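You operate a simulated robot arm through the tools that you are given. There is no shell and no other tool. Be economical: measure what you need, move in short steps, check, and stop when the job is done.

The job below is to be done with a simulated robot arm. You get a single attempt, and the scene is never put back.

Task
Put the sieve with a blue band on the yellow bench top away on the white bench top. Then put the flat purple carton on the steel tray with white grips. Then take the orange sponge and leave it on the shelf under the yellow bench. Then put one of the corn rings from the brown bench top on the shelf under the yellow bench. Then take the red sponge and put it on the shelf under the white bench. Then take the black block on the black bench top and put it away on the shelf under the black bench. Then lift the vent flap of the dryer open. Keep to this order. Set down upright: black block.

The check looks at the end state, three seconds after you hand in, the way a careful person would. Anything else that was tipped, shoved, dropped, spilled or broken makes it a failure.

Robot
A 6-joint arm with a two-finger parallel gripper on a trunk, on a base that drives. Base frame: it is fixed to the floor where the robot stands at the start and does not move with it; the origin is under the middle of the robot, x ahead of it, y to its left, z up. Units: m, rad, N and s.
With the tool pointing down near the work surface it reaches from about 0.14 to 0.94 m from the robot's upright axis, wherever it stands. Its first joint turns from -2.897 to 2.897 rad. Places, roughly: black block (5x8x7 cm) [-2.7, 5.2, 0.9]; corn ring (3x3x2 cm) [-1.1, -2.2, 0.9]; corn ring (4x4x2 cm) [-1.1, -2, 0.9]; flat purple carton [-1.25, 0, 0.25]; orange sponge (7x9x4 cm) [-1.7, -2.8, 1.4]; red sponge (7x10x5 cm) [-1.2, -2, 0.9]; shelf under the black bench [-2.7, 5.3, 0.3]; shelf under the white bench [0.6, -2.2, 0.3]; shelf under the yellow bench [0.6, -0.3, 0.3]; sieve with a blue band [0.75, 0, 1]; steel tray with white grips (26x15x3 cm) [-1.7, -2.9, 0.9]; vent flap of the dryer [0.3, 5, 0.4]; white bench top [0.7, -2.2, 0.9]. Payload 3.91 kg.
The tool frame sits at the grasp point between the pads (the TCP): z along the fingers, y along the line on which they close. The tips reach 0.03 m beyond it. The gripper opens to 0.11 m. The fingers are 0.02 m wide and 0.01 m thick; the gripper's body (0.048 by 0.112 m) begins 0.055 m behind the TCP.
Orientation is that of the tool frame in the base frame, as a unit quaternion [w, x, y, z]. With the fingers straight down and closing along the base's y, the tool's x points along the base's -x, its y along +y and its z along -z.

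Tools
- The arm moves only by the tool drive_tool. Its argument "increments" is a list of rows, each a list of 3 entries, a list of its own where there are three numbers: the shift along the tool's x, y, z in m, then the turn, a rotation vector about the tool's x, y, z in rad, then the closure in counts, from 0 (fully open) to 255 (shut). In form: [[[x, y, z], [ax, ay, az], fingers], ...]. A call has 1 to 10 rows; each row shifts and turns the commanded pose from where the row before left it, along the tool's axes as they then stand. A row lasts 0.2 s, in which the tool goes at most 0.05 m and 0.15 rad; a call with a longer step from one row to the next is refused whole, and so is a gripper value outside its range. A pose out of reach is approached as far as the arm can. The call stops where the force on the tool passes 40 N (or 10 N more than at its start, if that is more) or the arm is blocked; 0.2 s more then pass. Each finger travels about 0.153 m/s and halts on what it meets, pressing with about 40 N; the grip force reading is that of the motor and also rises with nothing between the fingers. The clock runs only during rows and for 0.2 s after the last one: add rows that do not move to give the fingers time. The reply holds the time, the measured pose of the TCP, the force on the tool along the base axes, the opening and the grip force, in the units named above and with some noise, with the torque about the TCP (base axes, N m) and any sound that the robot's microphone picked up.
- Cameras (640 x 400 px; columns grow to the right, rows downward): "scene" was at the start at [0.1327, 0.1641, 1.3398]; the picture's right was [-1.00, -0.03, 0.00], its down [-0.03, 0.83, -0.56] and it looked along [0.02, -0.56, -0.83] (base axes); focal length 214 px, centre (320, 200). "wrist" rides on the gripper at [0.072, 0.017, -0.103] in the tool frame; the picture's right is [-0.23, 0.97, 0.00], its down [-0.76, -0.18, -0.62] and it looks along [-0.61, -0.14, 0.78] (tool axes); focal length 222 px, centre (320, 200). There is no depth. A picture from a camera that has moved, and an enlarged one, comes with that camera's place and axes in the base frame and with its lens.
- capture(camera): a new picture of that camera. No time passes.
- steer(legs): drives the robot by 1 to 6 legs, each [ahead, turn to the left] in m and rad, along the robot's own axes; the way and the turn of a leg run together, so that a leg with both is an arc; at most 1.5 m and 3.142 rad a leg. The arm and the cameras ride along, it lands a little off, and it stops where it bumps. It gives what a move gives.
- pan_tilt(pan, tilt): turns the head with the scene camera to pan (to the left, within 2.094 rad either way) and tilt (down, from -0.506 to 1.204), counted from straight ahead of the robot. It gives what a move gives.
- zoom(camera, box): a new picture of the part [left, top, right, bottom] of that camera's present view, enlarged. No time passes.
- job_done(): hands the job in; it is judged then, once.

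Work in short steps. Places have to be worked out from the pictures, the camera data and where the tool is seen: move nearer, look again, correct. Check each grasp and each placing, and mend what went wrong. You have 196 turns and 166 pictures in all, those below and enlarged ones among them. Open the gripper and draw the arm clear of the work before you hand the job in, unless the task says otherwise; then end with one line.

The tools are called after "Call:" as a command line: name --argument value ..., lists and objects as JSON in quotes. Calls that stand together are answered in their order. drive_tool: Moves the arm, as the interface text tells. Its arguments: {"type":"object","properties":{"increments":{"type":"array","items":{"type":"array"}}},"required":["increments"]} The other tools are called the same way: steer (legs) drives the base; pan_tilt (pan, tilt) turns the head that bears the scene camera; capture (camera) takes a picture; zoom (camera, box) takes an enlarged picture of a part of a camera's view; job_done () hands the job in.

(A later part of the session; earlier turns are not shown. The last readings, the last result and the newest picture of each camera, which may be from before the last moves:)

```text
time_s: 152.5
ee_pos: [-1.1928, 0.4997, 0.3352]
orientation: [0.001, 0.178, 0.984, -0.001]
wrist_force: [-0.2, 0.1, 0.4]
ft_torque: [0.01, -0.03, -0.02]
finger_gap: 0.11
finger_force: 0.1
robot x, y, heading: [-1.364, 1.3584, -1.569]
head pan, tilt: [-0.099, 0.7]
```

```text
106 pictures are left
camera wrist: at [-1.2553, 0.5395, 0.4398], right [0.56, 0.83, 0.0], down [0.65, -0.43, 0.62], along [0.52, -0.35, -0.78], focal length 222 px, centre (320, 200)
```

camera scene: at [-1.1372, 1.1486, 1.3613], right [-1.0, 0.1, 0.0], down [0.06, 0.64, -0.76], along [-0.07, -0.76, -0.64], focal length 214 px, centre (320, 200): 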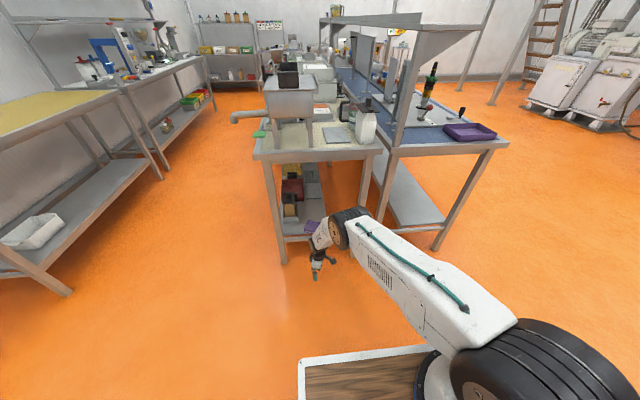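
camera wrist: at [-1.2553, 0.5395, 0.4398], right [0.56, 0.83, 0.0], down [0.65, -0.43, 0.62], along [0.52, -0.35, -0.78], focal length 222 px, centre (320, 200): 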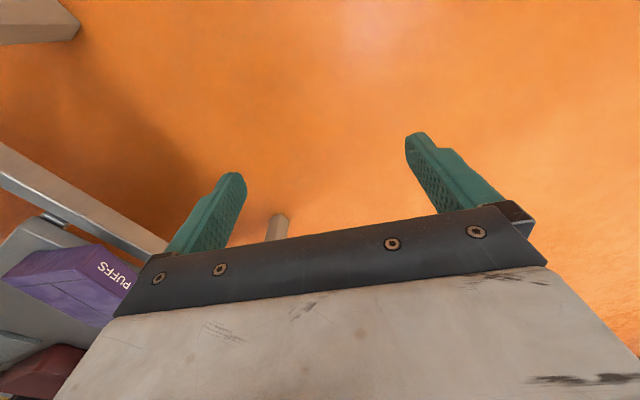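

The elbow is a bit high, so I stretch the arm another 3.5 cm and drive in 0.30 m with a check.

Call:
drive_tool --increments '[[[-0.0123, -0.0328, 0], [0, 0, 0], 0], [[0, 0, 0], [0, 0, 0], 0]]'

Call:
steer --legs '[[0.25, 0]]'

Call:
capture --camera "scene"

Call:
capture --camera "wrist"

```text
time_s: 153.1
ee_pos: [-1.1933, 0.4655, 0.3357]
orientation: [0.001, 0.179, 0.984, 0.0]
wrist_force: [0.5, 0.1, 0.6]
ft_torque: [0.0, -0.03, 0.02]
finger_gap: 0.11
finger_force: 0.1
robot x, y, heading: [-1.3597, 1.3607, -1.564]
head pan, tilt: [-0.099, 0.7]
```

```text
time_s: 154.9
ee_pos: [-1.1897, 0.2148, 0.3364]
orientation: [0.0, 0.176, 0.984, 0.0]
wrist_force: [-0.3, -0.2, -0.2]
ft_torque: [-0.06, -0.03, 0.01]
finger_gap: 0.1101
finger_force: 0.1
robot x, y, heading: [-1.3651, 1.1101, -1.564]
head pan, tilt: [-0.099, 0.7]
```

```text
105 pictures are left
camera scene: at [-1.1356, 0.8985, 1.3612], right [-1.0, 0.09, 0.0], down [0.06, 0.64, -0.76], along [-0.07, -0.76, -0.64], focal length 214 px, centre (320, 200)
```

scene: 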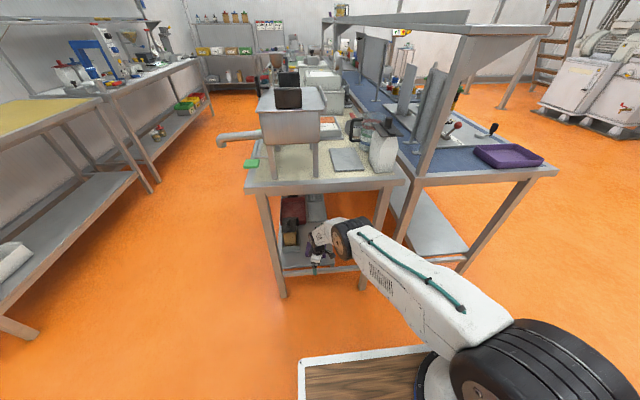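

```text
104 pictures are left
camera wrist: at [-1.2522, 0.2552, 0.4398], right [0.55, 0.83, 0.0], down [0.65, -0.43, 0.62], along [0.52, -0.34, -0.78], focal length 222 px, centre (320, 200)
```

wrist: 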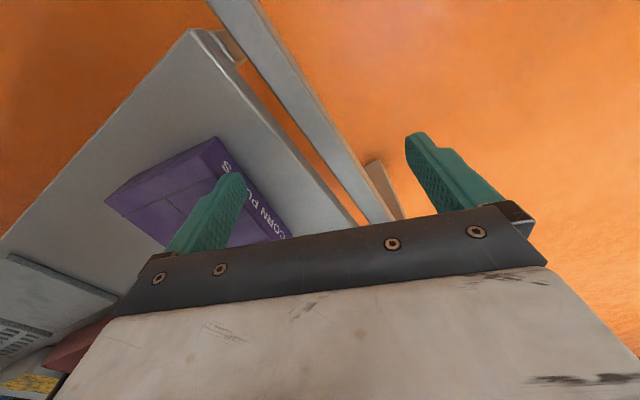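

The wrist picture disagrees on where the carton is; I zoom the scene camera to see whether it has moved.

Call:
zoom --camera "scene" --box '[264, 195, 376, 275]'

Call:
zoom --camera "wrist" --box '[90, 20, 410, 270]'

```text
5.00 times, centred on (320, 235) of scene
camera zoom: at [-1.1356, 0.8985, 1.3612], right [-1.0, 0.09, 0.0], down [0.06, 0.64, -0.76], along [-0.07, -0.76, -0.64], focal length 1072 px, centre (320, 25)
```

zoom: 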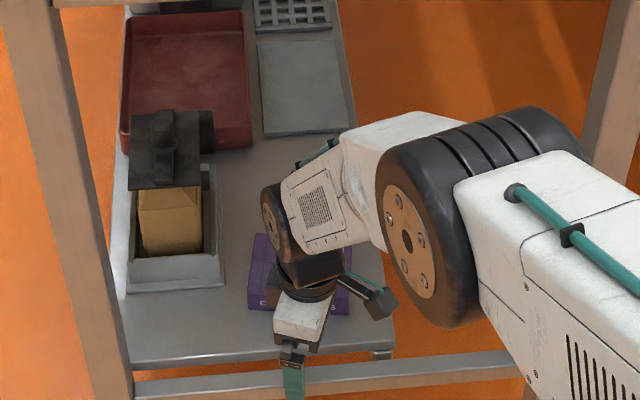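

```text
1.60 times, centred on (250, 145) of wrist
camera zoom: at [-1.2522, 0.2552, 0.4398], right [0.55, 0.83, 0.0], down [0.65, -0.43, 0.62], along [0.52, -0.34, -0.78], focal length 355 px, centre (432, 288)
```

zoom: 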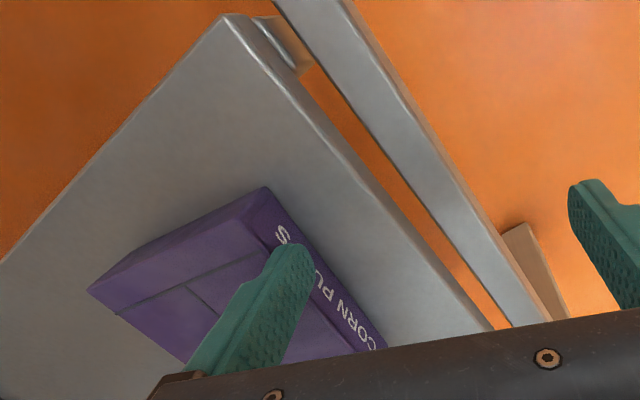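

The fingertips pushed the carton back: it is thicker than I judged (top ≈0.305). It now lies at about (-1.178, 0.084), turned ~10°. I back off, raise, correct yaw and stretch.

Call:
steer --legs '[[-0.15, 0]]'

Call:
drive_tool --increments '[[[0, 0, -0.033], [0, 0, 0], 0], [[0, 0, 0], [0, 0, -0.09], 0], [[0, 0, 0], [0, 0, -0.086], 0], [[-0.017, -0.027, 0], [0, 0, 0], 0], [[0, 0, 0], [0, 0, 0], 0]]'

Call:
zoom --camera "scene" --box '[264, 175, 376, 255]'

Call:
capture --camera "wrist"

```text
time_s: 156.3
ee_pos: [-1.1916, 0.3663, 0.3357]
orientation: [0.001, 0.178, 0.984, 0.0]
wrist_force: [-0.8, 0.1, 0.5]
ft_torque: [0.02, -0.02, -0.01]
finger_gap: 0.1101
finger_force: 0.0
robot x, y, heading: [-1.3649, 1.2639, -1.566]
head pan, tilt: [-0.099, 0.7]
```

```text
time_s: 157.5
ee_pos: [-1.1803, 0.3359, 0.3684]
orientation: [0.001, 0.091, 0.996, 0.0]
wrist_force: [0.3, 0.6, -0.8]
ft_torque: [-0.02, -0.02, 0.01]
finger_gap: 0.1099
finger_force: 0.1
robot x, y, heading: [-1.3652, 1.2665, -1.57]
head pan, tilt: [-0.099, 0.7]
```

```text
5.00 times, centred on (320, 215) of scene
camera zoom: at [-1.1366, 1.049, 1.3612], right [-1.0, 0.1, 0.0], down [0.06, 0.64, -0.76], along [-0.07, -0.76, -0.64], focal length 1072 px, centre (320, 125)
```

zoom: 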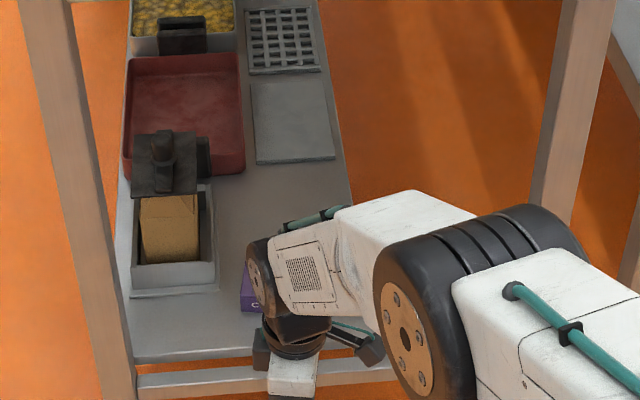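

```text
100 pictures are left
camera wrist: at [-1.2491, 0.3647, 0.4728], right [0.4, 0.92, 0.0], down [0.72, -0.31, 0.62], along [0.57, -0.25, -0.78], focal length 222 px, centre (320, 200)
```

wrist: 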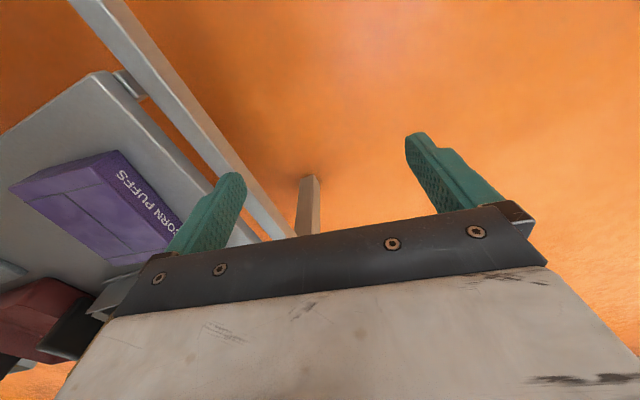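

The carton is at about (-1.183, 0.072). I drive in 0.265 m at this height and look.

Call:
steer --legs '[[0.265, 0]]'

Call:
capture --camera "wrist"

```text
time_s: 159.4
ee_pos: [-1.179, 0.07, 0.369]
orientation: [0.0, 0.092, 0.996, 0.0]
wrist_force: [0.5, 0.1, 0.0]
ft_torque: [0.02, -0.01, -0.01]
finger_gap: 0.1099
finger_force: 0.2
robot x, y, heading: [-1.3629, 0.9963, -1.566]
head pan, tilt: [-0.099, 0.7]
```

```text
99 pictures are left
camera wrist: at [-1.2484, 0.0992, 0.4729], right [0.4, 0.92, 0.0], down [0.72, -0.31, 0.62], along [0.57, -0.25, -0.78], focal length 222 px, centre (320, 200)
```

wrist: 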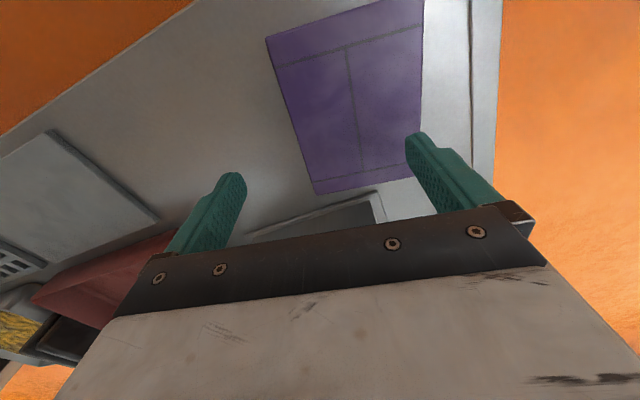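

The carton's centre is at about (-1.186, 0.102). I back 3 cm to centre on it, then lower in small steps with small drives in.

Call:
steer --legs '[[-0.03, 0]]'

Call:
drive_tool --increments '[[[0.006, 0, 0.018], [0, 0, 0], 0], [[0, 0, 0], [0, 0, 0], 0]]'

Call:
steer --legs '[[0.015, 0]]'

Call:
capture --camera "wrist"

```text
time_s: 160.2
ee_pos: [-1.1799, 0.1009, 0.3692]
orientation: [0.001, 0.091, 0.996, 0.0]
wrist_force: [-0.8, -0.6, 0.3]
ft_torque: [-0.04, -0.05, 0.0]
finger_gap: 0.11
finger_force: 0.1
robot x, y, heading: [-1.3631, 1.0314, -1.568]
head pan, tilt: [-0.099, 0.7]
```

```text
time_s: 160.8
ee_pos: [-1.1853, 0.1023, 0.3525]
orientation: [0.002, 0.091, 0.996, 0.0]
wrist_force: [-0.3, -0.4, 0.0]
ft_torque: [0.01, -0.03, 0.02]
finger_gap: 0.11
finger_force: 0.0
robot x, y, heading: [-1.3606, 1.0267, -1.571]
head pan, tilt: [-0.099, 0.7]
```

```text
time_s: 161.6
ee_pos: [-1.1852, 0.0879, 0.35]
orientation: [0.001, 0.092, 0.996, 0.0]
wrist_force: [-0.2, 0.2, 0.3]
ft_torque: [0.0, 0.02, -0.04]
finger_gap: 0.1098
finger_force: 0.0
robot x, y, heading: [-1.368, 1.0117, -1.57]
head pan, tilt: [-0.099, 0.7]
```

```text
98 pictures are left
camera wrist: at [-1.2541, 0.1155, 0.4552], right [0.4, 0.92, 0.0], down [0.72, -0.31, 0.62], along [0.57, -0.25, -0.78], focal length 222 px, centre (320, 200)
```

wrist: 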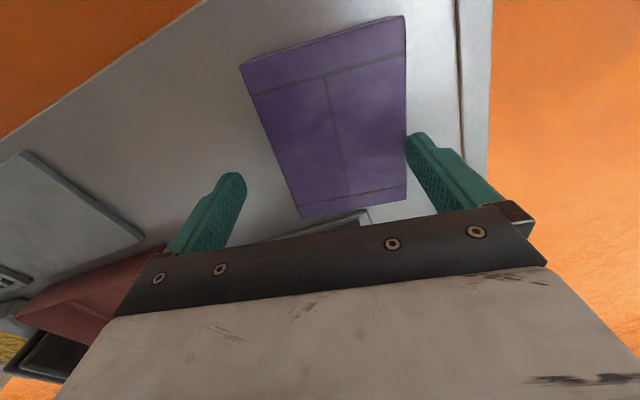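

The arm reached without the extra drive. The carton's centre is y≈0.100 and width ≈9.5 cm, so I shift +1.2 cm and lower to bring the tips just above the top.

Call:
drive_tool --increments '[[[0, 0.012, 0.008], [0, 0, 0], 0], [[0, 0, 0.006], [0, 0, 0], 0], [[0, 0, 0], [0, 0, 0], 0]]'

Call:
capture --camera "wrist"

```text
time_s: 162.4
ee_pos: [-1.1828, 0.099, 0.3375]
orientation: [0.002, 0.091, 0.996, 0.0]
wrist_force: [-0.4, -0.1, -0.1]
ft_torque: [0.04, 0.03, -0.02]
finger_gap: 0.1102
finger_force: 0.1
robot x, y, heading: [-1.3646, 1.0132, -1.57]
head pan, tilt: [-0.099, 0.7]
```

```text
97 pictures are left
camera wrist: at [-1.2517, 0.1273, 0.4412], right [0.4, 0.92, 0.0], down [0.72, -0.31, 0.62], along [0.57, -0.25, -0.78], focal length 222 px, centre (320, 200)
```

wrist: 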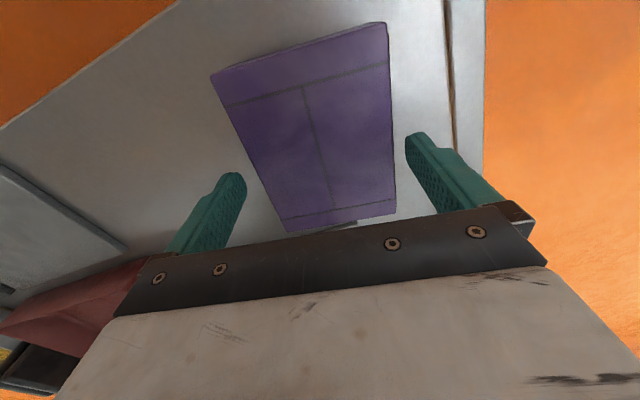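

Well centred. I gain reach margin by driving 2.5 cm in and shifting the arm back the same amount while still above the carton.

Call:
steer --legs '[[0.025, 0]]'

Call:
drive_tool --increments '[[[0.004, 0.0245, 0], [0, 0, 0], 0], [[0, 0, 0], [0, 0, 0], 0]]'

Call:
capture --camera "wrist"

Call:
capture --camera "scene"

```text
time_s: 163.2
ee_pos: [-1.1838, 0.0738, 0.3362]
orientation: [0.001, 0.091, 0.996, 0.0]
wrist_force: [0.7, -0.2, -0.8]
ft_torque: [-0.01, 0.03, 0.01]
finger_gap: 0.1102
finger_force: 0.0
robot x, y, heading: [-1.3648, 0.9841, -1.571]
head pan, tilt: [-0.099, 0.7]
```

```text
time_s: 163.8
ee_pos: [-1.182, 0.099, 0.3369]
orientation: [0.001, 0.092, 0.996, 0.0]
wrist_force: [0.3, -0.8, 1.0]
ft_torque: [0.01, 0.02, 0.0]
finger_gap: 0.1098
finger_force: 0.0
robot x, y, heading: [-1.3671, 0.9857, -1.566]
head pan, tilt: [-0.099, 0.7]
```

```text
96 pictures are left
camera wrist: at [-1.2514, 0.1266, 0.4411], right [0.4, 0.92, 0.0], down [0.72, -0.31, 0.62], along [0.57, -0.25, -0.78], focal length 222 px, centre (320, 200)
```

wrist: 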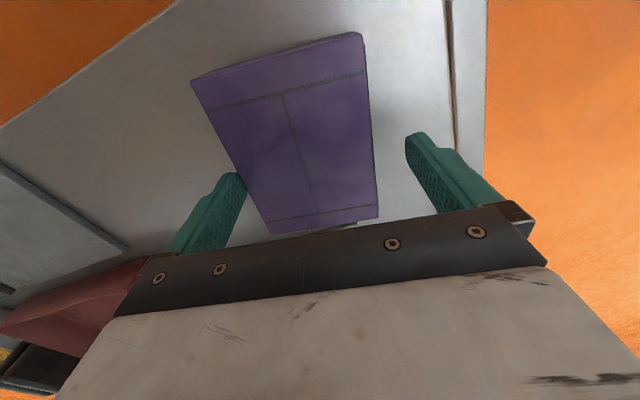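

```text
95 pictures are left
camera scene: at [-1.1358, 0.7736, 1.3612], right [-1.0, 0.1, 0.0], down [0.06, 0.64, -0.76], along [-0.07, -0.76, -0.64], focal length 214 px, centre (320, 200)
```

scene: 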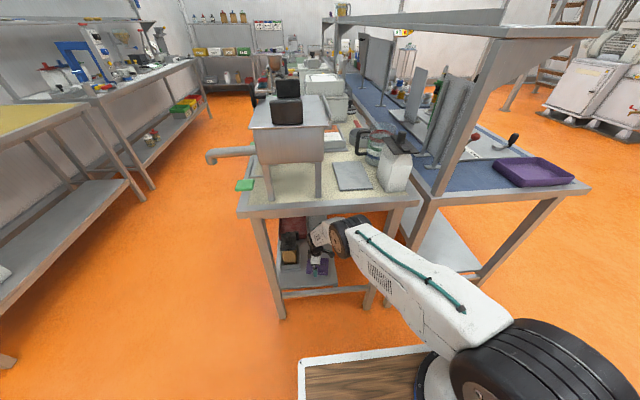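

The tips touched and nudged the carton 1.3 cm, so its top is slightly above 0.307. I rise a little, recentre and then lower straight down.

Call:
drive_tool --increments '[[[0, 0, -0.012], [0, 0, 0], 0], [[0, -0.014, 0], [0, 0, 0], 0], [[0, 0, 0], [0, 0, 0], 0]]'

Call:
capture --camera "wrist"

```text
time_s: 164.6
ee_pos: [-1.1854, 0.0851, 0.3483]
orientation: [0.001, 0.092, 0.996, 0.0]
wrist_force: [0.8, 0.3, 0.5]
ft_torque: [0.02, 0.0, -0.04]
finger_gap: 0.1099
finger_force: 0.1
robot x, y, heading: [-1.3609, 0.9884, -1.569]
head pan, tilt: [-0.099, 0.7]
```

```text
94 pictures are left
camera wrist: at [-1.2536, 0.1134, 0.453], right [0.4, 0.92, 0.0], down [0.72, -0.31, 0.62], along [0.57, -0.25, -0.78], focal length 222 px, centre (320, 200)
```

wrist: 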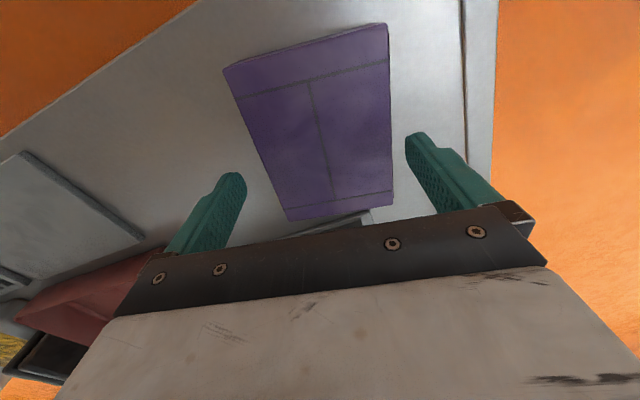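

Nicely straddled. Lower about 4.5 cm, watching reach.

Call:
drive_tool --increments '[[[0, 0.003, 0.012], [0, 0, 0], 0], [[0, 0, 0.012], [0, 0, 0], 0], [[0, 0, 0.01], [0, 0, 0], 0], [[0, 0, 0], [0, 0, 0], 0]]'

Call:
capture --camera "wrist"

```text
time_s: 165.6
ee_pos: [-1.1852, 0.0873, 0.3152]
orientation: [0.0, 0.092, 0.996, -0.001]
wrist_force: [0.3, 0.1, -0.6]
ft_torque: [0.02, -0.01, -0.01]
finger_gap: 0.1101
finger_force: 0.1
robot x, y, heading: [-1.3644, 0.9882, -1.566]
head pan, tilt: [-0.099, 0.7]
```

```text
93 pictures are left
camera wrist: at [-1.2536, 0.1163, 0.4191], right [0.4, 0.92, 0.0], down [0.72, -0.31, 0.62], along [0.57, -0.25, -0.78], focal length 222 px, centre (320, 200)
```

wrist: 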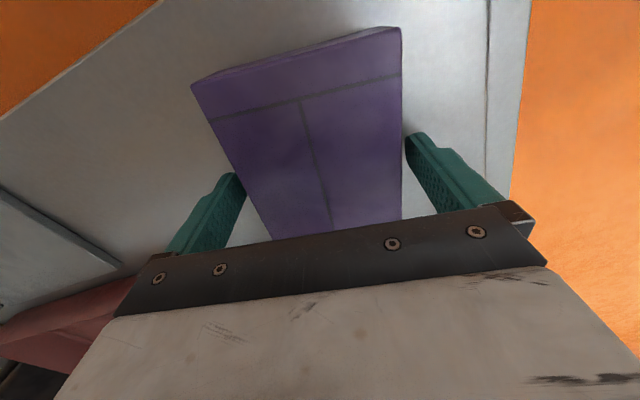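

Straddled with clearance on both sides. Lower the last bit and close.

Call:
drive_tool --increments '[[[0.006, 0, 0.009], [0, 0, 0], 0], [[0, 0, 0.009], [0, 0, 0], 0], [[0, 0, 0], [0, 0, 0], 0], [[0, 0, 0], [0, 0, 0], 120], [[0, 0, 0], [0, 0, 0], 255], [[0, 0, 0], [0, 0, 0], 255]]'

Call:
capture --camera "wrist"

```text
time_s: 166.1
ee_pos: [-1.1876, 0.0854, 0.31]
orientation: [0.002, 0.092, 0.996, -0.001]
wrist_force: [-3.2, 0.0, 14.6]
ft_torque: [0.88, 0.08, 0.22]
finger_gap: 0.1101
finger_force: 0.0
robot x, y, heading: [-1.3634, 0.9876, -1.566]
head pan, tilt: [-0.099, 0.7]
stopped in row 2: the force on the tool passed its limit at 57 N (the readings are from after the stop); the commanded pose is now the measured one
```

```text
92 pictures are left
camera wrist: at [-1.2571, 0.1145, 0.4138], right [0.4, 0.92, 0.0], down [0.71, -0.31, 0.63], along [0.57, -0.25, -0.78], focal length 222 px, centre (320, 200)
```

wrist: 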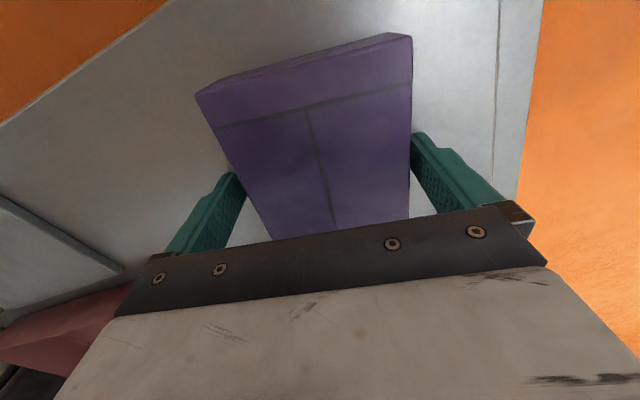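

The front finger touched the shelf, so the shelf is at z≈0.279. I rise 4 mm and close on the carton.

Call:
drive_tool --increments '[[[0, 0, -0.005], [0, 0, 0], 0], [[0, 0, 0], [0, 0, 0], 60], [[0, 0, 0], [0, 0, 0], 150], [[0, 0, 0], [0, 0, 0], 255], [[0, 0, 0], [0, 0, 0], 255]]'

Call:
capture --camera "wrist"

```text
time_s: 167.3
ee_pos: [-1.1884, 0.0874, 0.313]
orientation: [0.001, 0.091, 0.996, 0.0]
wrist_force: [-0.3, -1.0, 0.4]
ft_torque: [0.0, -0.01, 0.0]
finger_gap: 0.0892
finger_force: 40.6
robot x, y, heading: [-1.3628, 0.9868, -1.569]
head pan, tilt: [-0.099, 0.7]
```

```text
91 pictures are left
camera wrist: at [-1.2572, 0.1156, 0.4173], right [0.4, 0.92, 0.0], down [0.72, -0.31, 0.62], along [0.57, -0.25, -0.78], focal length 222 px, centre (320, 200)
```

wrist: 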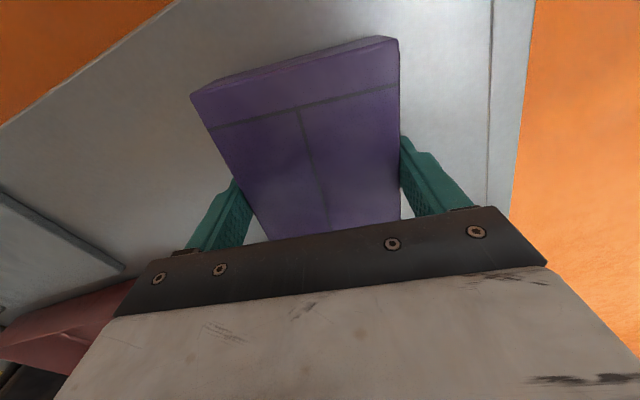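

Gripped (gap 8.9 cm). I lift 3 cm and drive out backwards.

Call:
drive_tool --increments '[[[0, 0, -0.015], [0, 0, 0], 255], [[0, 0, -0.015], [0, 0, 0], 255], [[0, 0, 0], [0, 0, 0], 255]]'

Call:
steer --legs '[[-0.4, 0]]'

Call:
capture --camera "wrist"

Call:
capture --camera "scene"

```text
time_s: 168.1
ee_pos: [-1.1888, 0.086, 0.3433]
orientation: [0.001, 0.091, 0.996, 0.0]
wrist_force: [0.3, -0.2, -0.9]
ft_torque: [-0.05, -0.03, 0.0]
finger_gap: 0.0894
finger_force: 40.4
robot x, y, heading: [-1.3636, 0.9873, -1.569]
head pan, tilt: [-0.099, 0.7]
```

```text
time_s: 170.6
ee_pos: [-1.1868, 0.4848, 0.3438]
orientation: [0.001, 0.088, 0.996, 0.0]
wrist_force: [-0.4, 0.0, -0.9]
ft_torque: [0.01, 0.01, -0.01]
finger_gap: 0.0894
finger_force: 40.2
robot x, y, heading: [-1.3683, 1.3871, -1.567]
head pan, tilt: [-0.099, 0.7]
```

```text
90 pictures are left
camera wrist: at [-1.2557, 0.5142, 0.4477], right [0.4, 0.92, 0.0], down [0.72, -0.31, 0.63], along [0.57, -0.25, -0.78], focal length 222 px, centre (320, 200)
```

wrist: 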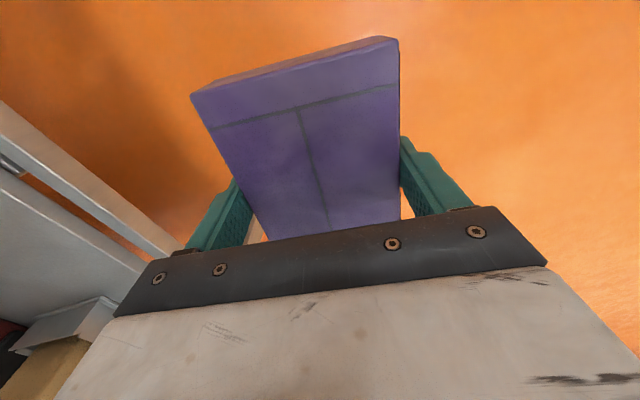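

```text
89 pictures are left
camera scene: at [-1.137, 1.1737, 1.3612], right [-1.0, 0.09, 0.0], down [0.06, 0.64, -0.76], along [-0.07, -0.76, -0.64], focal length 214 px, centre (320, 200)
```

scene: 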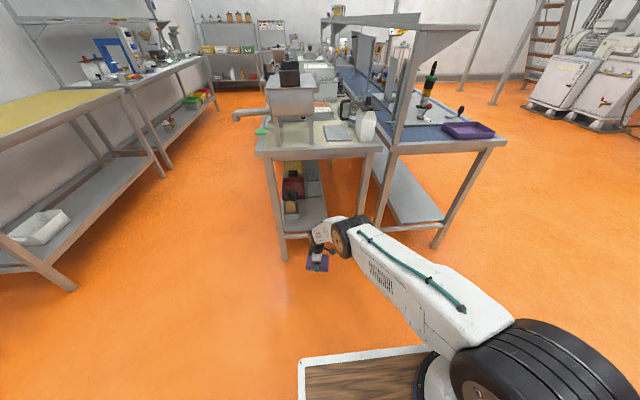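

The carton is out. I raise and draw in the arm for travelling.

Call:
drive_tool --increments '[[[0.0105, 0.0185, -0.042], [0, 0, 0], 255], [[0.0105, 0.0185, -0.042], [0, 0, 0], 255], [[0.0105, 0.0185, -0.042], [0, 0, 0], 255], [[0.0105, 0.0185, -0.042], [0, 0, 0], 255], [[0.0105, 0.0185, -0.042], [0, 0, 0], 255], [[0.0105, 0.0185, -0.042], [0, 0, 0], 255], [[0.0105, 0.0185, -0.042], [0, 0, 0], 255], [[0.0105, 0.0185, -0.042], [0, 0, 0], 255], [[0.0105, 0.0185, -0.042], [0, 0, 0], 255], [[0.0105, 0.0185, -0.042], [0, 0, 0], 255]]'

Call:
drive_tool --increments '[[[0.0105, 0.0185, -0.042], [0, 0, 0], 255], [[0.0105, 0.0185, -0.042], [0, 0, 0], 255], [[0.0105, 0.0185, -0.042], [0, 0, 0], 255], [[0.0105, 0.0185, -0.042], [0, 0, 0], 255], [[0.0105, 0.0185, -0.042], [0, 0, 0], 255], [[0.0105, 0.0185, -0.042], [0, 0, 0], 255], [[0.0105, 0.0185, -0.042], [0, 0, 0], 255], [[0.0105, 0.0185, -0.042], [0, 0, 0], 255], [[0.0105, 0.0185, -0.042], [0, 0, 0], 255], [[0.0105, 0.0185, -0.042], [0, 0, 0], 255]]'

Call:
pan_tilt --pan -0.5 --tilt 0.4

Call:
capture --camera "scene"

```text
time_s: 172.8
ee_pos: [-1.2607, 0.6861, 0.7638]
orientation: [0.001, 0.088, 0.996, 0.0]
wrist_force: [0.5, 0.5, -1.8]
ft_torque: [0.01, -0.03, -0.01]
finger_gap: 0.0894
finger_force: 39.4
robot x, y, heading: [-1.365, 1.3815, -1.562]
head pan, tilt: [-0.099, 0.7]
```

```text
time_s: 175.0
ee_pos: [-1.3288, 0.8873, 1.184]
orientation: [0.001, 0.089, 0.996, 0.001]
wrist_force: [1.1, -0.9, -0.7]
ft_torque: [0.06, 0.02, -0.02]
finger_gap: 0.0891
finger_force: 40.1
robot x, y, heading: [-1.3647, 1.3854, -1.565]
head pan, tilt: [-0.099, 0.7]
```

```text
time_s: 175.8
ee_pos: [-1.3288, 0.8895, 1.1839]
orientation: [0.001, 0.089, 0.996, 0.0]
wrist_force: [-0.3, 0.4, -0.7]
ft_torque: [-0.01, 0.01, 0.01]
finger_gap: 0.0891
finger_force: 39.7
robot x, y, heading: [-1.3628, 1.388, -1.567]
head pan, tilt: [-0.499, 0.4]
```

```text
88 pictures are left
camera scene: at [-1.1729, 1.1767, 1.3881], right [-0.88, 0.47, 0.0], down [0.18, 0.34, -0.92], along [-0.43, -0.81, -0.39], focal length 214 px, centre (320, 200)
```

scene: 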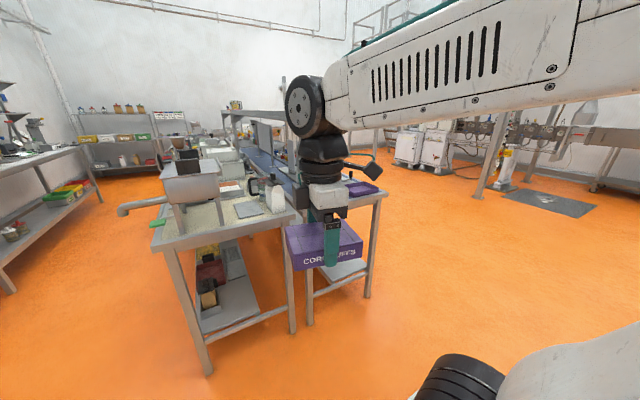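

Open floor to the west. I drive diagonally to the west aisle (x≈-2.75), face -y and go 1.4 m along the blue bench.

Call:
steer --legs '[[0, -1.231], [1.477, 0], [0, 1.225], [1.4, 0]]'

Call:
pan_tilt --pan 0.5 --tilt 0.3

Call:
capture --camera "scene"

```text
time_s: 195.8
ee_pos: [-2.7055, -1.016, 1.1837]
orientation: [0.0, 0.084, 0.996, 0.0]
wrist_force: [1.1, 0.2, -2.4]
ft_torque: [-0.01, 0.02, 0.0]
finger_gap: 0.0894
finger_force: 39.9
robot x, y, heading: [-2.7491, -0.5189, -1.553]
head pan, tilt: [-0.499, 0.4]
```

```text
time_s: 197.1
ee_pos: [-2.7045, -1.0172, 1.184]
orientation: [0.001, 0.083, 0.997, 0.0]
wrist_force: [1.0, -0.4, -1.4]
ft_torque: [0.01, -0.02, -0.01]
finger_gap: 0.0895
finger_force: 39.6
robot x, y, heading: [-2.7474, -0.5183, -1.552]
head pan, tilt: [0.499, 0.3]
```

```text
87 pictures are left
camera scene: at [-2.4636, -0.7256, 1.3974], right [-0.87, -0.49, 0.0], down [-0.15, 0.26, -0.96], along [0.47, -0.83, -0.3], focal length 214 px, centre (320, 200)
```

scene: 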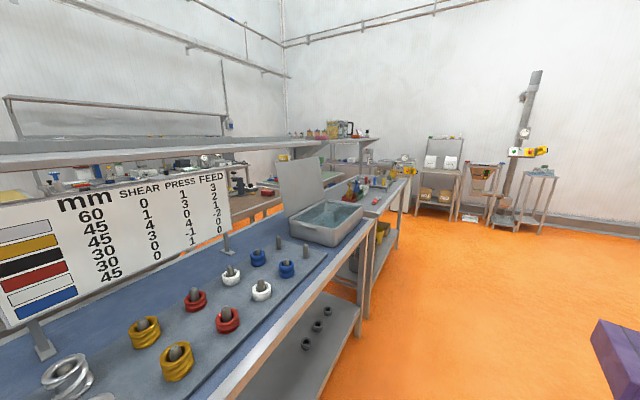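

I drive on 1.5 m and look left towards the tray and sponge.

Call:
steer --legs '[[1.5, -0.018]]'

Call:
pan_tilt --pan 0.75 --tilt 0.35

Call:
capture --camera "scene"

```text
time_s: 204.5
ee_pos: [-2.6954, -2.5205, 1.1841]
orientation: [0.001, 0.092, 0.996, 0.0]
wrist_force: [-0.1, -0.2, -1.4]
ft_torque: [-0.01, -0.03, -0.01]
finger_gap: 0.0892
finger_force: 39.8
robot x, y, heading: [-2.7325, -2.0265, -1.567]
head pan, tilt: [0.499, 0.3]
```

```text
time_s: 205.3
ee_pos: [-2.6968, -2.5218, 1.1844]
orientation: [0.001, 0.092, 0.996, 0.001]
wrist_force: [0.1, -0.1, -0.6]
ft_torque: [0.02, 0.0, -0.01]
finger_gap: 0.0893
finger_force: 39.7
robot x, y, heading: [-2.7316, -2.0258, -1.57]
head pan, tilt: [0.75, 0.351]
```

```text
86 pictures are left
camera scene: at [-2.4313, -2.22, 1.3927], right [-0.73, -0.68, 0.0], down [-0.23, 0.25, -0.94], along [0.64, -0.69, -0.34], focal length 214 px, centre (320, 200)
```

scene: 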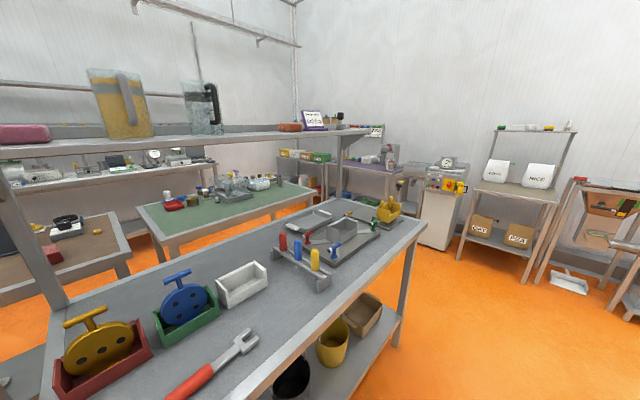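

The gray bench has the tray and the shelf above. I zoom on the far part.

Call:
zoom --camera "scene" --box '[240, 100, 440, 290]'

```text
2.11 times, centred on (340, 195) of scene
camera zoom: at [-2.4313, -2.22, 1.3927], right [-0.73, -0.68, 0.0], down [-0.23, 0.25, -0.94], along [0.64, -0.69, -0.34], focal length 452 px, centre (278, 210)
```

zoom: 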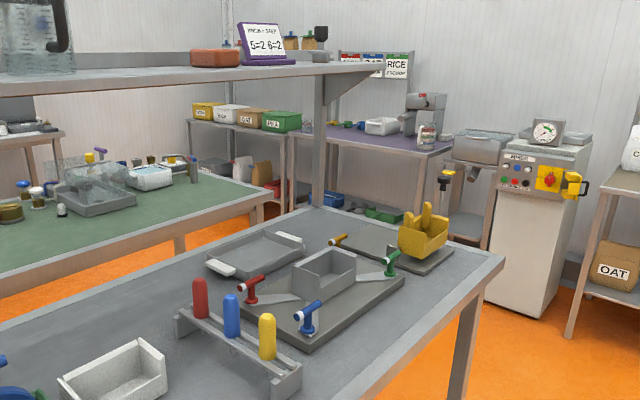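

The tray's centre is about (-1.71, -2.92) with its long side along y, partly under the shelf; the orange sponge stands on that shelf. I drive 0.9 m on and turn left to face the bench.

Call:
steer --legs '[[0.9, 0], [0, 1.571]]'

Call:
pan_tilt --pan -0.15 --tilt 0.45

Call:
capture --camera "scene"

```text
time_s: 213.8
ee_pos: [-2.2318, -2.8853, 1.1837]
orientation: [0.001, -0.638, 0.77, 0.001]
wrist_force: [0.2, 0.0, -0.4]
ft_torque: [0.0, -0.02, 0.01]
finger_gap: 0.0893
finger_force: 40.1
robot x, y, heading: [-2.7278, -2.9159, -0.003]
head pan, tilt: [0.75, 0.351]
```

```text
time_s: 215.1
ee_pos: [-2.2312, -2.8856, 1.183]
orientation: [0.0, -0.638, 0.77, 0.0]
wrist_force: [0.4, -0.1, -0.3]
ft_torque: [-0.03, 0.02, 0.03]
finger_gap: 0.0895
finger_force: 39.6
robot x, y, heading: [-2.7275, -2.9157, -0.002]
head pan, tilt: [-0.15, 0.45]
```

```text
84 pictures are left
camera scene: at [-2.5077, -2.6967, 1.3835], right [-0.15, -0.99, 0.0], down [-0.43, 0.06, -0.9], along [0.89, -0.13, -0.44], focal length 214 px, centre (320, 200)
```

scene: 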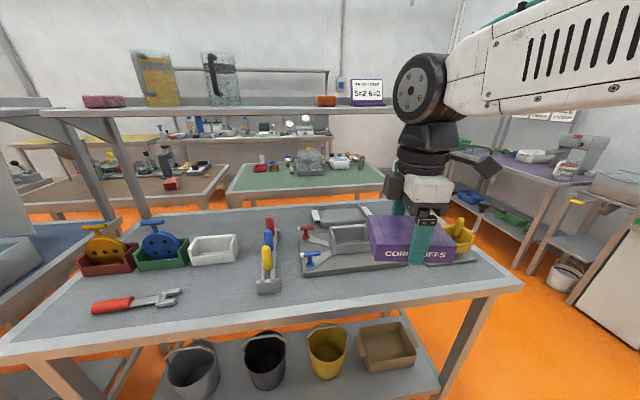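

I zoom in on the tray and sponge to measure them.

Call:
zoom --camera "scene" --box '[260, 70, 420, 280]'

```text
1.90 times, centred on (340, 175) of scene
camera zoom: at [-2.5077, -2.6967, 1.3835], right [-0.15, -0.99, 0.0], down [-0.43, 0.06, -0.9], along [0.89, -0.13, -0.44], focal length 408 px, centre (282, 248)
```

zoom: 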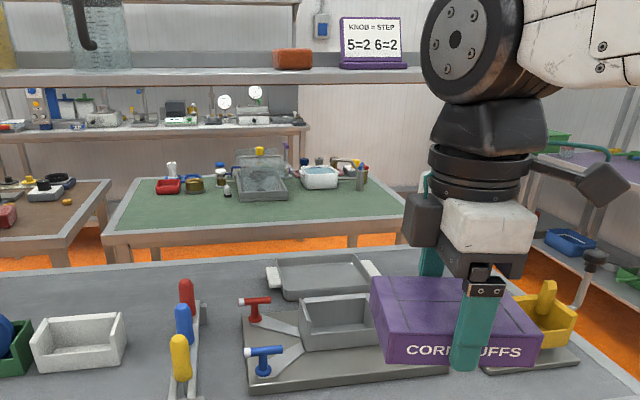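

Tray centre ≈(-1.73, -2.905). I back up 12 cm so that the arm can stay flat under the shelf, fix the yaw, and reach forward while going down to z≈1.04.

Call:
steer --legs '[[-0.125, 0]]'

Call:
drive_tool --increments '[[[0, 0, 0], [0, 0, -0.095], 255], [[0, 0, 0], [0, 0, -0.092], 255], [[0.002, -0.04, 0.018], [0, 0, 0], 255], [[0.002, -0.04, 0.018], [0, 0, 0], 255], [[0.002, -0.04, 0.018], [0, 0, 0], 255], [[0.002, -0.04, 0.018], [0, 0, 0], 255], [[0.002, -0.04, 0.018], [0, 0, 0], 255], [[0.002, -0.04, 0.018], [0, 0, 0], 255], [[0.002, -0.04, 0.018], [0, 0, 0], 255], [[0.002, -0.04, 0.014], [0, 0, 0], 255]]'

Call:
capture --camera "scene"

Call:
capture --camera "wrist"

```text
time_s: 216.3
ee_pos: [-2.3564, -2.8877, 1.1847]
orientation: [0.001, -0.638, 0.77, 0.001]
wrist_force: [0.1, -1.1, -0.4]
ft_torque: [0.01, -0.01, -0.03]
finger_gap: 0.0895
finger_force: 39.6
robot x, y, heading: [-2.8526, -2.9197, -0.003]
head pan, tilt: [-0.15, 0.45]
```

```text
time_s: 218.5
ee_pos: [-2.035, -2.903, 1.0433]
orientation: [0.001, -0.707, 0.707, 0.0]
wrist_force: [-0.3, 0.7, -0.9]
ft_torque: [0.0, -0.04, -0.01]
finger_gap: 0.0892
finger_force: 40.0
robot x, y, heading: [-2.8532, -2.915, -0.005]
head pan, tilt: [-0.15, 0.45]
```

```text
82 pictures are left
camera scene: at [-2.633, -2.697, 1.3835], right [-0.15, -0.99, 0.0], down [-0.43, 0.07, -0.9], along [0.89, -0.14, -0.43], focal length 214 px, centre (320, 200)
```

scene: 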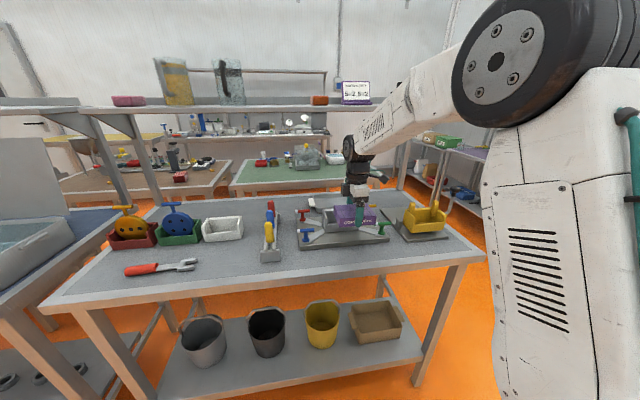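

```text
81 pictures are left
camera wrist: at [-2.0524, -2.9766, 1.1478], right [-0.97, 0.23, 0.0], down [0.18, 0.76, 0.63], along [0.14, 0.61, -0.78], focal length 222 px, centre (320, 200)
```

wrist: 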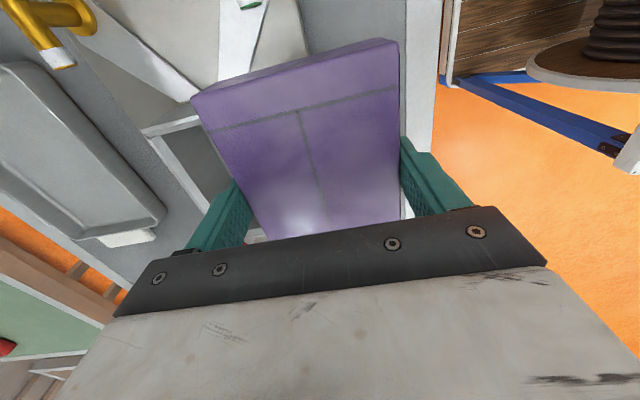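

The tray's near side is at x≈-1.807, so its centre is (-1.732, -2.91). I move forward 30 cm over it.

Call:
drive_tool --increments '[[[0.001, -0.043, 0], [0, 0, 0], 255], [[0.001, -0.043, 0], [0, 0, 0], 255], [[0.001, -0.043, 0], [0, 0, 0], 255], [[0.001, -0.043, 0], [0, 0, 0], 255], [[0.001, -0.043, 0], [0, 0, 0], 255], [[0.001, -0.043, 0], [0, 0, 0], 255], [[0.001, -0.043, 0], [0, 0, 0], 255], [[0, 0, 0], [0, 0, 0], 255]]'

Call:
zoom --camera "scene" --box '[270, 80, 430, 260]'

Call:
capture --camera "wrist"

```text
time_s: 220.3
ee_pos: [-1.7858, -2.9098, 1.0392]
orientation: [0.001, -0.707, 0.708, 0.0]
wrist_force: [-0.1, 0.2, -0.7]
ft_torque: [0.0, 0.01, 0.0]
finger_gap: 0.0893
finger_force: 40.0
out of reach, approached as far as the arm can: row 6, 7
robot x, y, heading: [-2.855, -2.9206, -0.003]
head pan, tilt: [-0.15, 0.45]
```

```text
2.22 times, centred on (350, 170) of scene
camera zoom: at [-2.6324, -2.697, 1.3834], right [-0.15, -0.99, 0.0], down [-0.43, 0.07, -0.9], along [0.89, -0.14, -0.44], focal length 477 px, centre (253, 267)
```

zoom: 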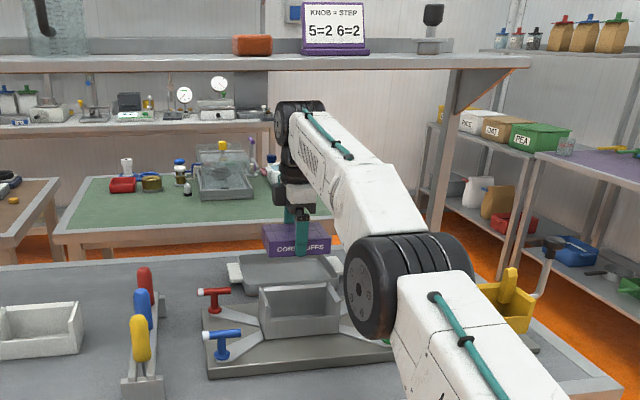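

```text
79 pictures are left
camera wrist: at [-1.8031, -2.9832, 1.1427], right [-0.97, 0.23, 0.0], down [0.18, 0.76, 0.62], along [0.14, 0.61, -0.78], focal length 222 px, centre (320, 200)
```

wrist: 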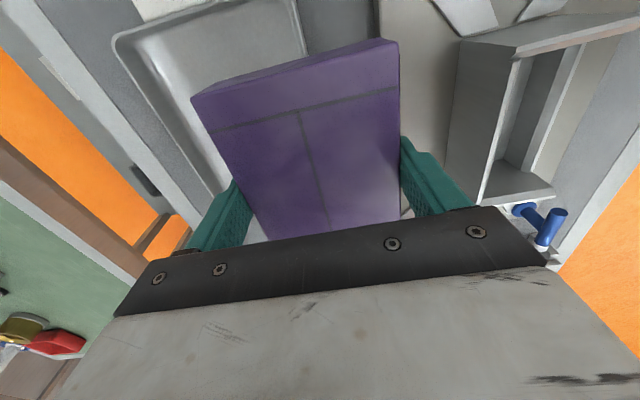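

The arm is at full stretch; I drive the base forward 5.5 cm to be over the tray.

Call:
steer --legs '[[0.055, 0]]'

Call:
capture --camera "wrist"

```text
time_s: 221.3
ee_pos: [-1.7307, -2.9098, 1.0386]
orientation: [0.0, -0.706, 0.708, 0.001]
wrist_force: [0.1, -0.4, -0.5]
ft_torque: [0.01, 0.01, 0.01]
finger_gap: 0.0895
finger_force: 40.1
robot x, y, heading: [-2.7969, -2.9191, 0.005]
head pan, tilt: [-0.15, 0.45]
```

```text
78 pictures are left
camera wrist: at [-1.7477, -2.9833, 1.1427], right [-0.97, 0.23, 0.0], down [0.18, 0.76, 0.62], along [0.14, 0.61, -0.78], focal length 222 px, centre (320, 200)
```

wrist: 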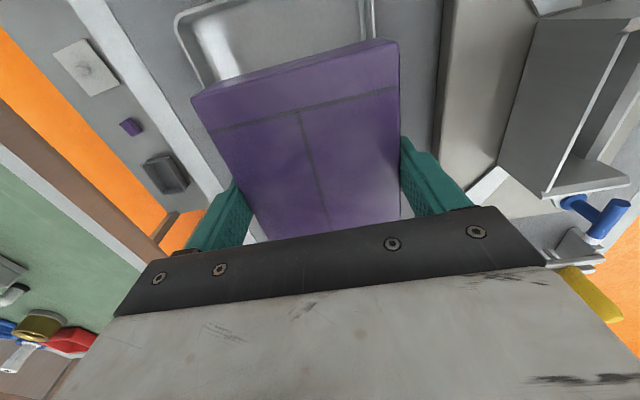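

Aligned over the tray. I lower towards the tray floor, in decreasing steps.

Call:
drive_tool --increments '[[[0, -0.006, 0.03], [0, 0, 0], 255], [[0, 0, 0.03], [0, 0, 0], 255], [[0, 0, 0.015], [0, 0, 0], 255], [[0, 0, 0.005], [0, 0, 0], 255], [[0, 0, 0], [0, 0, 0], 255]]'

Call:
zoom --camera "scene" --box '[300, 120, 428, 220]'

```text
time_s: 222.5
ee_pos: [-1.7253, -2.9099, 0.9595]
orientation: [0.001, -0.707, 0.707, 0.0]
wrist_force: [0.6, 0.6, -1.7]
ft_torque: [-0.01, 0.02, 0.03]
finger_gap: 0.0894
finger_force: 40.1
robot x, y, heading: [-2.7997, -2.9231, 0.0]
head pan, tilt: [-0.15, 0.45]
```

```text
4.00 times, centred on (364, 170) of scene
camera zoom: at [-2.577, -2.6971, 1.3834], right [-0.15, -0.99, 0.0], down [-0.43, 0.07, -0.9], along [0.89, -0.14, -0.44], focal length 858 px, centre (144, 320)
```

zoom: 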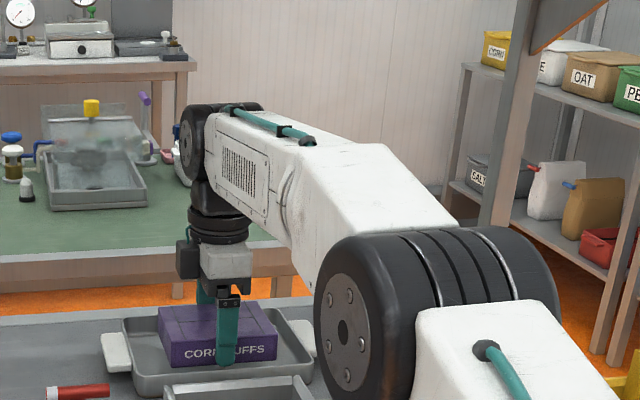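

The carton is inside the tray outline. Lower in small steps to contact.

Call:
drive_tool --increments '[[[0, 0, 0.004], [0, 0, 0], 255], [[0, 0, 0.003], [0, 0, 0], 255], [[0, 0, 0], [0, 0, 0], 255]]'

Call:
drive_tool --increments '[[[0, 0, 0.003], [0, 0, 0], 255], [[0, 0, 0], [0, 0, 0], 255]]'

```text
time_s: 223.3
ee_pos: [-1.7256, -2.9094, 0.9513]
orientation: [0.0, -0.707, 0.707, 0.001]
wrist_force: [0.4, -0.1, -1.7]
ft_torque: [-0.01, -0.01, 0.01]
finger_gap: 0.0895
finger_force: 39.9
robot x, y, heading: [-2.8001, -2.9184, -0.002]
head pan, tilt: [-0.15, 0.45]
```

```text
time_s: 223.9
ee_pos: [-1.7243, -2.9097, 0.9496]
orientation: [0.0, -0.706, 0.708, 0.001]
wrist_force: [-0.6, -0.3, -0.7]
ft_torque: [0.02, 0.04, 0.03]
finger_gap: 0.0894
finger_force: 40.3
robot x, y, heading: [-2.8033, -2.9164, -0.0]
head pan, tilt: [-0.15, 0.45]
```

Call:
drive_tool --increments '[[[0, 0, 0.003], [0, 0, 0], 255], [[0, 0, 0], [0, 0, 0], 255]]'

Call:
drive_tool --increments '[[[0, 0, 0.003], [0, 0, 0], 255], [[0, 0, 0], [0, 0, 0], 255]]'

```text
time_s: 224.5
ee_pos: [-1.7229, -2.9092, 0.9448]
orientation: [0.001, -0.707, 0.708, 0.001]
wrist_force: [0.0, 0.7, -0.3]
ft_torque: [0.0, 0.01, 0.0]
finger_gap: 0.0896
finger_force: 40.2
robot x, y, heading: [-2.7987, -2.917, -0.002]
head pan, tilt: [-0.15, 0.45]
```

```text
time_s: 225.1
ee_pos: [-1.7242, -2.91, 0.9429]
orientation: [0.0, -0.706, 0.708, 0.001]
wrist_force: [0.6, -0.1, -0.7]
ft_torque: [0.0, -0.02, 0.01]
finger_gap: 0.0897
finger_force: 40.4
robot x, y, heading: [-2.7965, -2.9155, -0.001]
head pan, tilt: [-0.15, 0.45]
```

Call:
drive_tool --increments '[[[0, 0, 0.003], [0, 0, 0], 255], [[0, 0, 0], [0, 0, 0], 255]]'

Call:
drive_tool --increments '[[[0, 0, 0.003], [0, 0, 0], 255], [[0, 0, 0], [0, 0, 0], 255]]'

Call:
zoom --camera "scene" --box '[300, 170, 396, 230]'

```text
time_s: 225.7
ee_pos: [-1.7244, -2.91, 0.9408]
orientation: [0.0, -0.706, 0.708, 0.001]
wrist_force: [0.5, 0.7, -2.3]
ft_torque: [0.03, 0.04, 0.01]
finger_gap: 0.0892
finger_force: 39.8
robot x, y, heading: [-2.8006, -2.9201, -0.001]
head pan, tilt: [-0.15, 0.45]
```

```text
time_s: 226.3
ee_pos: [-1.7237, -2.9098, 0.9372]
orientation: [0.001, -0.707, 0.708, 0.0]
wrist_force: [0.6, 0.4, -0.7]
ft_torque: [-0.01, -0.04, 0.02]
finger_gap: 0.0897
finger_force: 40.1
robot x, y, heading: [-2.797, -2.9185, -0.008]
head pan, tilt: [-0.15, 0.45]
```

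```text
6.67 times, centred on (348, 200) of scene
camera zoom: at [-2.577, -2.6971, 1.3834], right [-0.15, -0.99, 0.0], down [-0.43, 0.07, -0.9], along [0.89, -0.14, -0.44], focal length 1430 px, centre (133, 200)
```

zoom: 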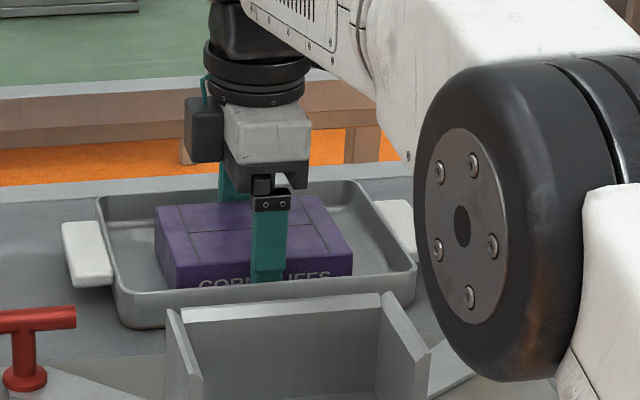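

Call:
drive_tool --increments '[[[0, 0, 0.004], [0, 0, 0], 255], [[0, 0, 0], [0, 0, 0], 255]]'

Call:
drive_tool --increments '[[[0, 0, 0.003], [0, 0, 0], 255], [[0, 0, 0], [0, 0, 0], 255]]'

Call:
drive_tool --increments '[[[0, 0, 0.003], [0, 0, 0], 255], [[0, 0, 0], [0, 0, 0], 255]]'

```text
time_s: 226.9
ee_pos: [-1.724, -2.9092, 0.9362]
orientation: [0.002, -0.706, 0.708, -0.002]
wrist_force: [0.3, 0.7, 25.5]
ft_torque: [0.04, 0.77, -0.03]
finger_gap: 0.0895
finger_force: 39.8
robot x, y, heading: [-2.7968, -2.9204, 0.0]
head pan, tilt: [-0.15, 0.45]
```

```text
time_s: 227.5
ee_pos: [-1.7242, -2.9092, 0.9342]
orientation: [0.003, -0.706, 0.708, -0.002]
wrist_force: [1.7, 0.0, 7.7]
ft_torque: [0.06, 0.34, 0.03]
finger_gap: 0.0896
finger_force: 40.5
robot x, y, heading: [-2.7967, -2.9181, -0.004]
head pan, tilt: [-0.15, 0.45]
stopped in row 2: the force on the tool passed its limit at 40 N (the readings are from after the stop); the commanded pose is now the measured one
```

```text
time_s: 228.1
ee_pos: [-1.7232, -2.91, 0.934]
orientation: [0.006, -0.707, 0.707, -0.003]
wrist_force: [5.6, 0.6, 35.9]
ft_torque: [-0.13, 1.58, 0.08]
finger_gap: 0.0894
finger_force: 40.2
robot x, y, heading: [-2.7999, -2.9179, -0.0]
head pan, tilt: [-0.15, 0.45]
```

Contact with the tray floor. I relieve the push, open just enough to release, and rise.

Call:
drive_tool --increments '[[[0, 0, -0.004], [0, 0, 0], 255], [[0, 0, 0], [0, 0, 0], 25], [[0, 0, 0], [0, 0, 0], 25], [[0, 0, -0.02], [0, 0, 0], 25], [[0, 0, -0.03], [0, 0, 0], 25], [[0, 0, -0.03], [0, 0, 0], 10]]'

Call:
zoom --camera "scene" --box '[300, 150, 396, 230]'

```text
time_s: 229.5
ee_pos: [-1.7229, -2.9092, 1.0126]
orientation: [0.002, -0.707, 0.708, -0.002]
wrist_force: [0.3, 0.8, 0.0]
ft_torque: [-0.01, 0.01, -0.02]
finger_gap: 0.1056
finger_force: 0.1
robot x, y, heading: [-2.8008, -2.9167, -0.004]
head pan, tilt: [-0.15, 0.45]
```

```text
5.00 times, centred on (348, 190) of scene
camera zoom: at [-2.5771, -2.6971, 1.3834], right [-0.15, -0.99, 0.0], down [-0.43, 0.07, -0.9], along [0.89, -0.14, -0.44], focal length 1072 px, centre (180, 250)
```

zoom: 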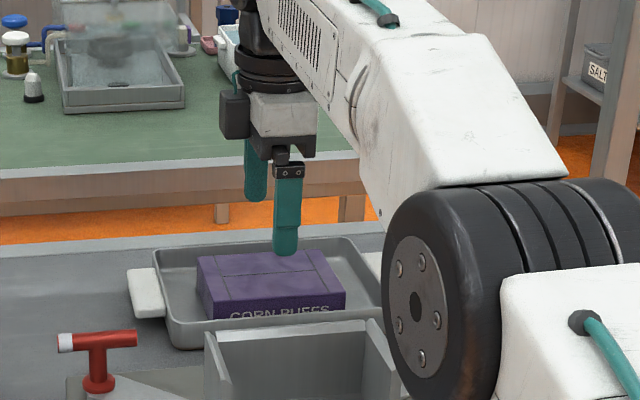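

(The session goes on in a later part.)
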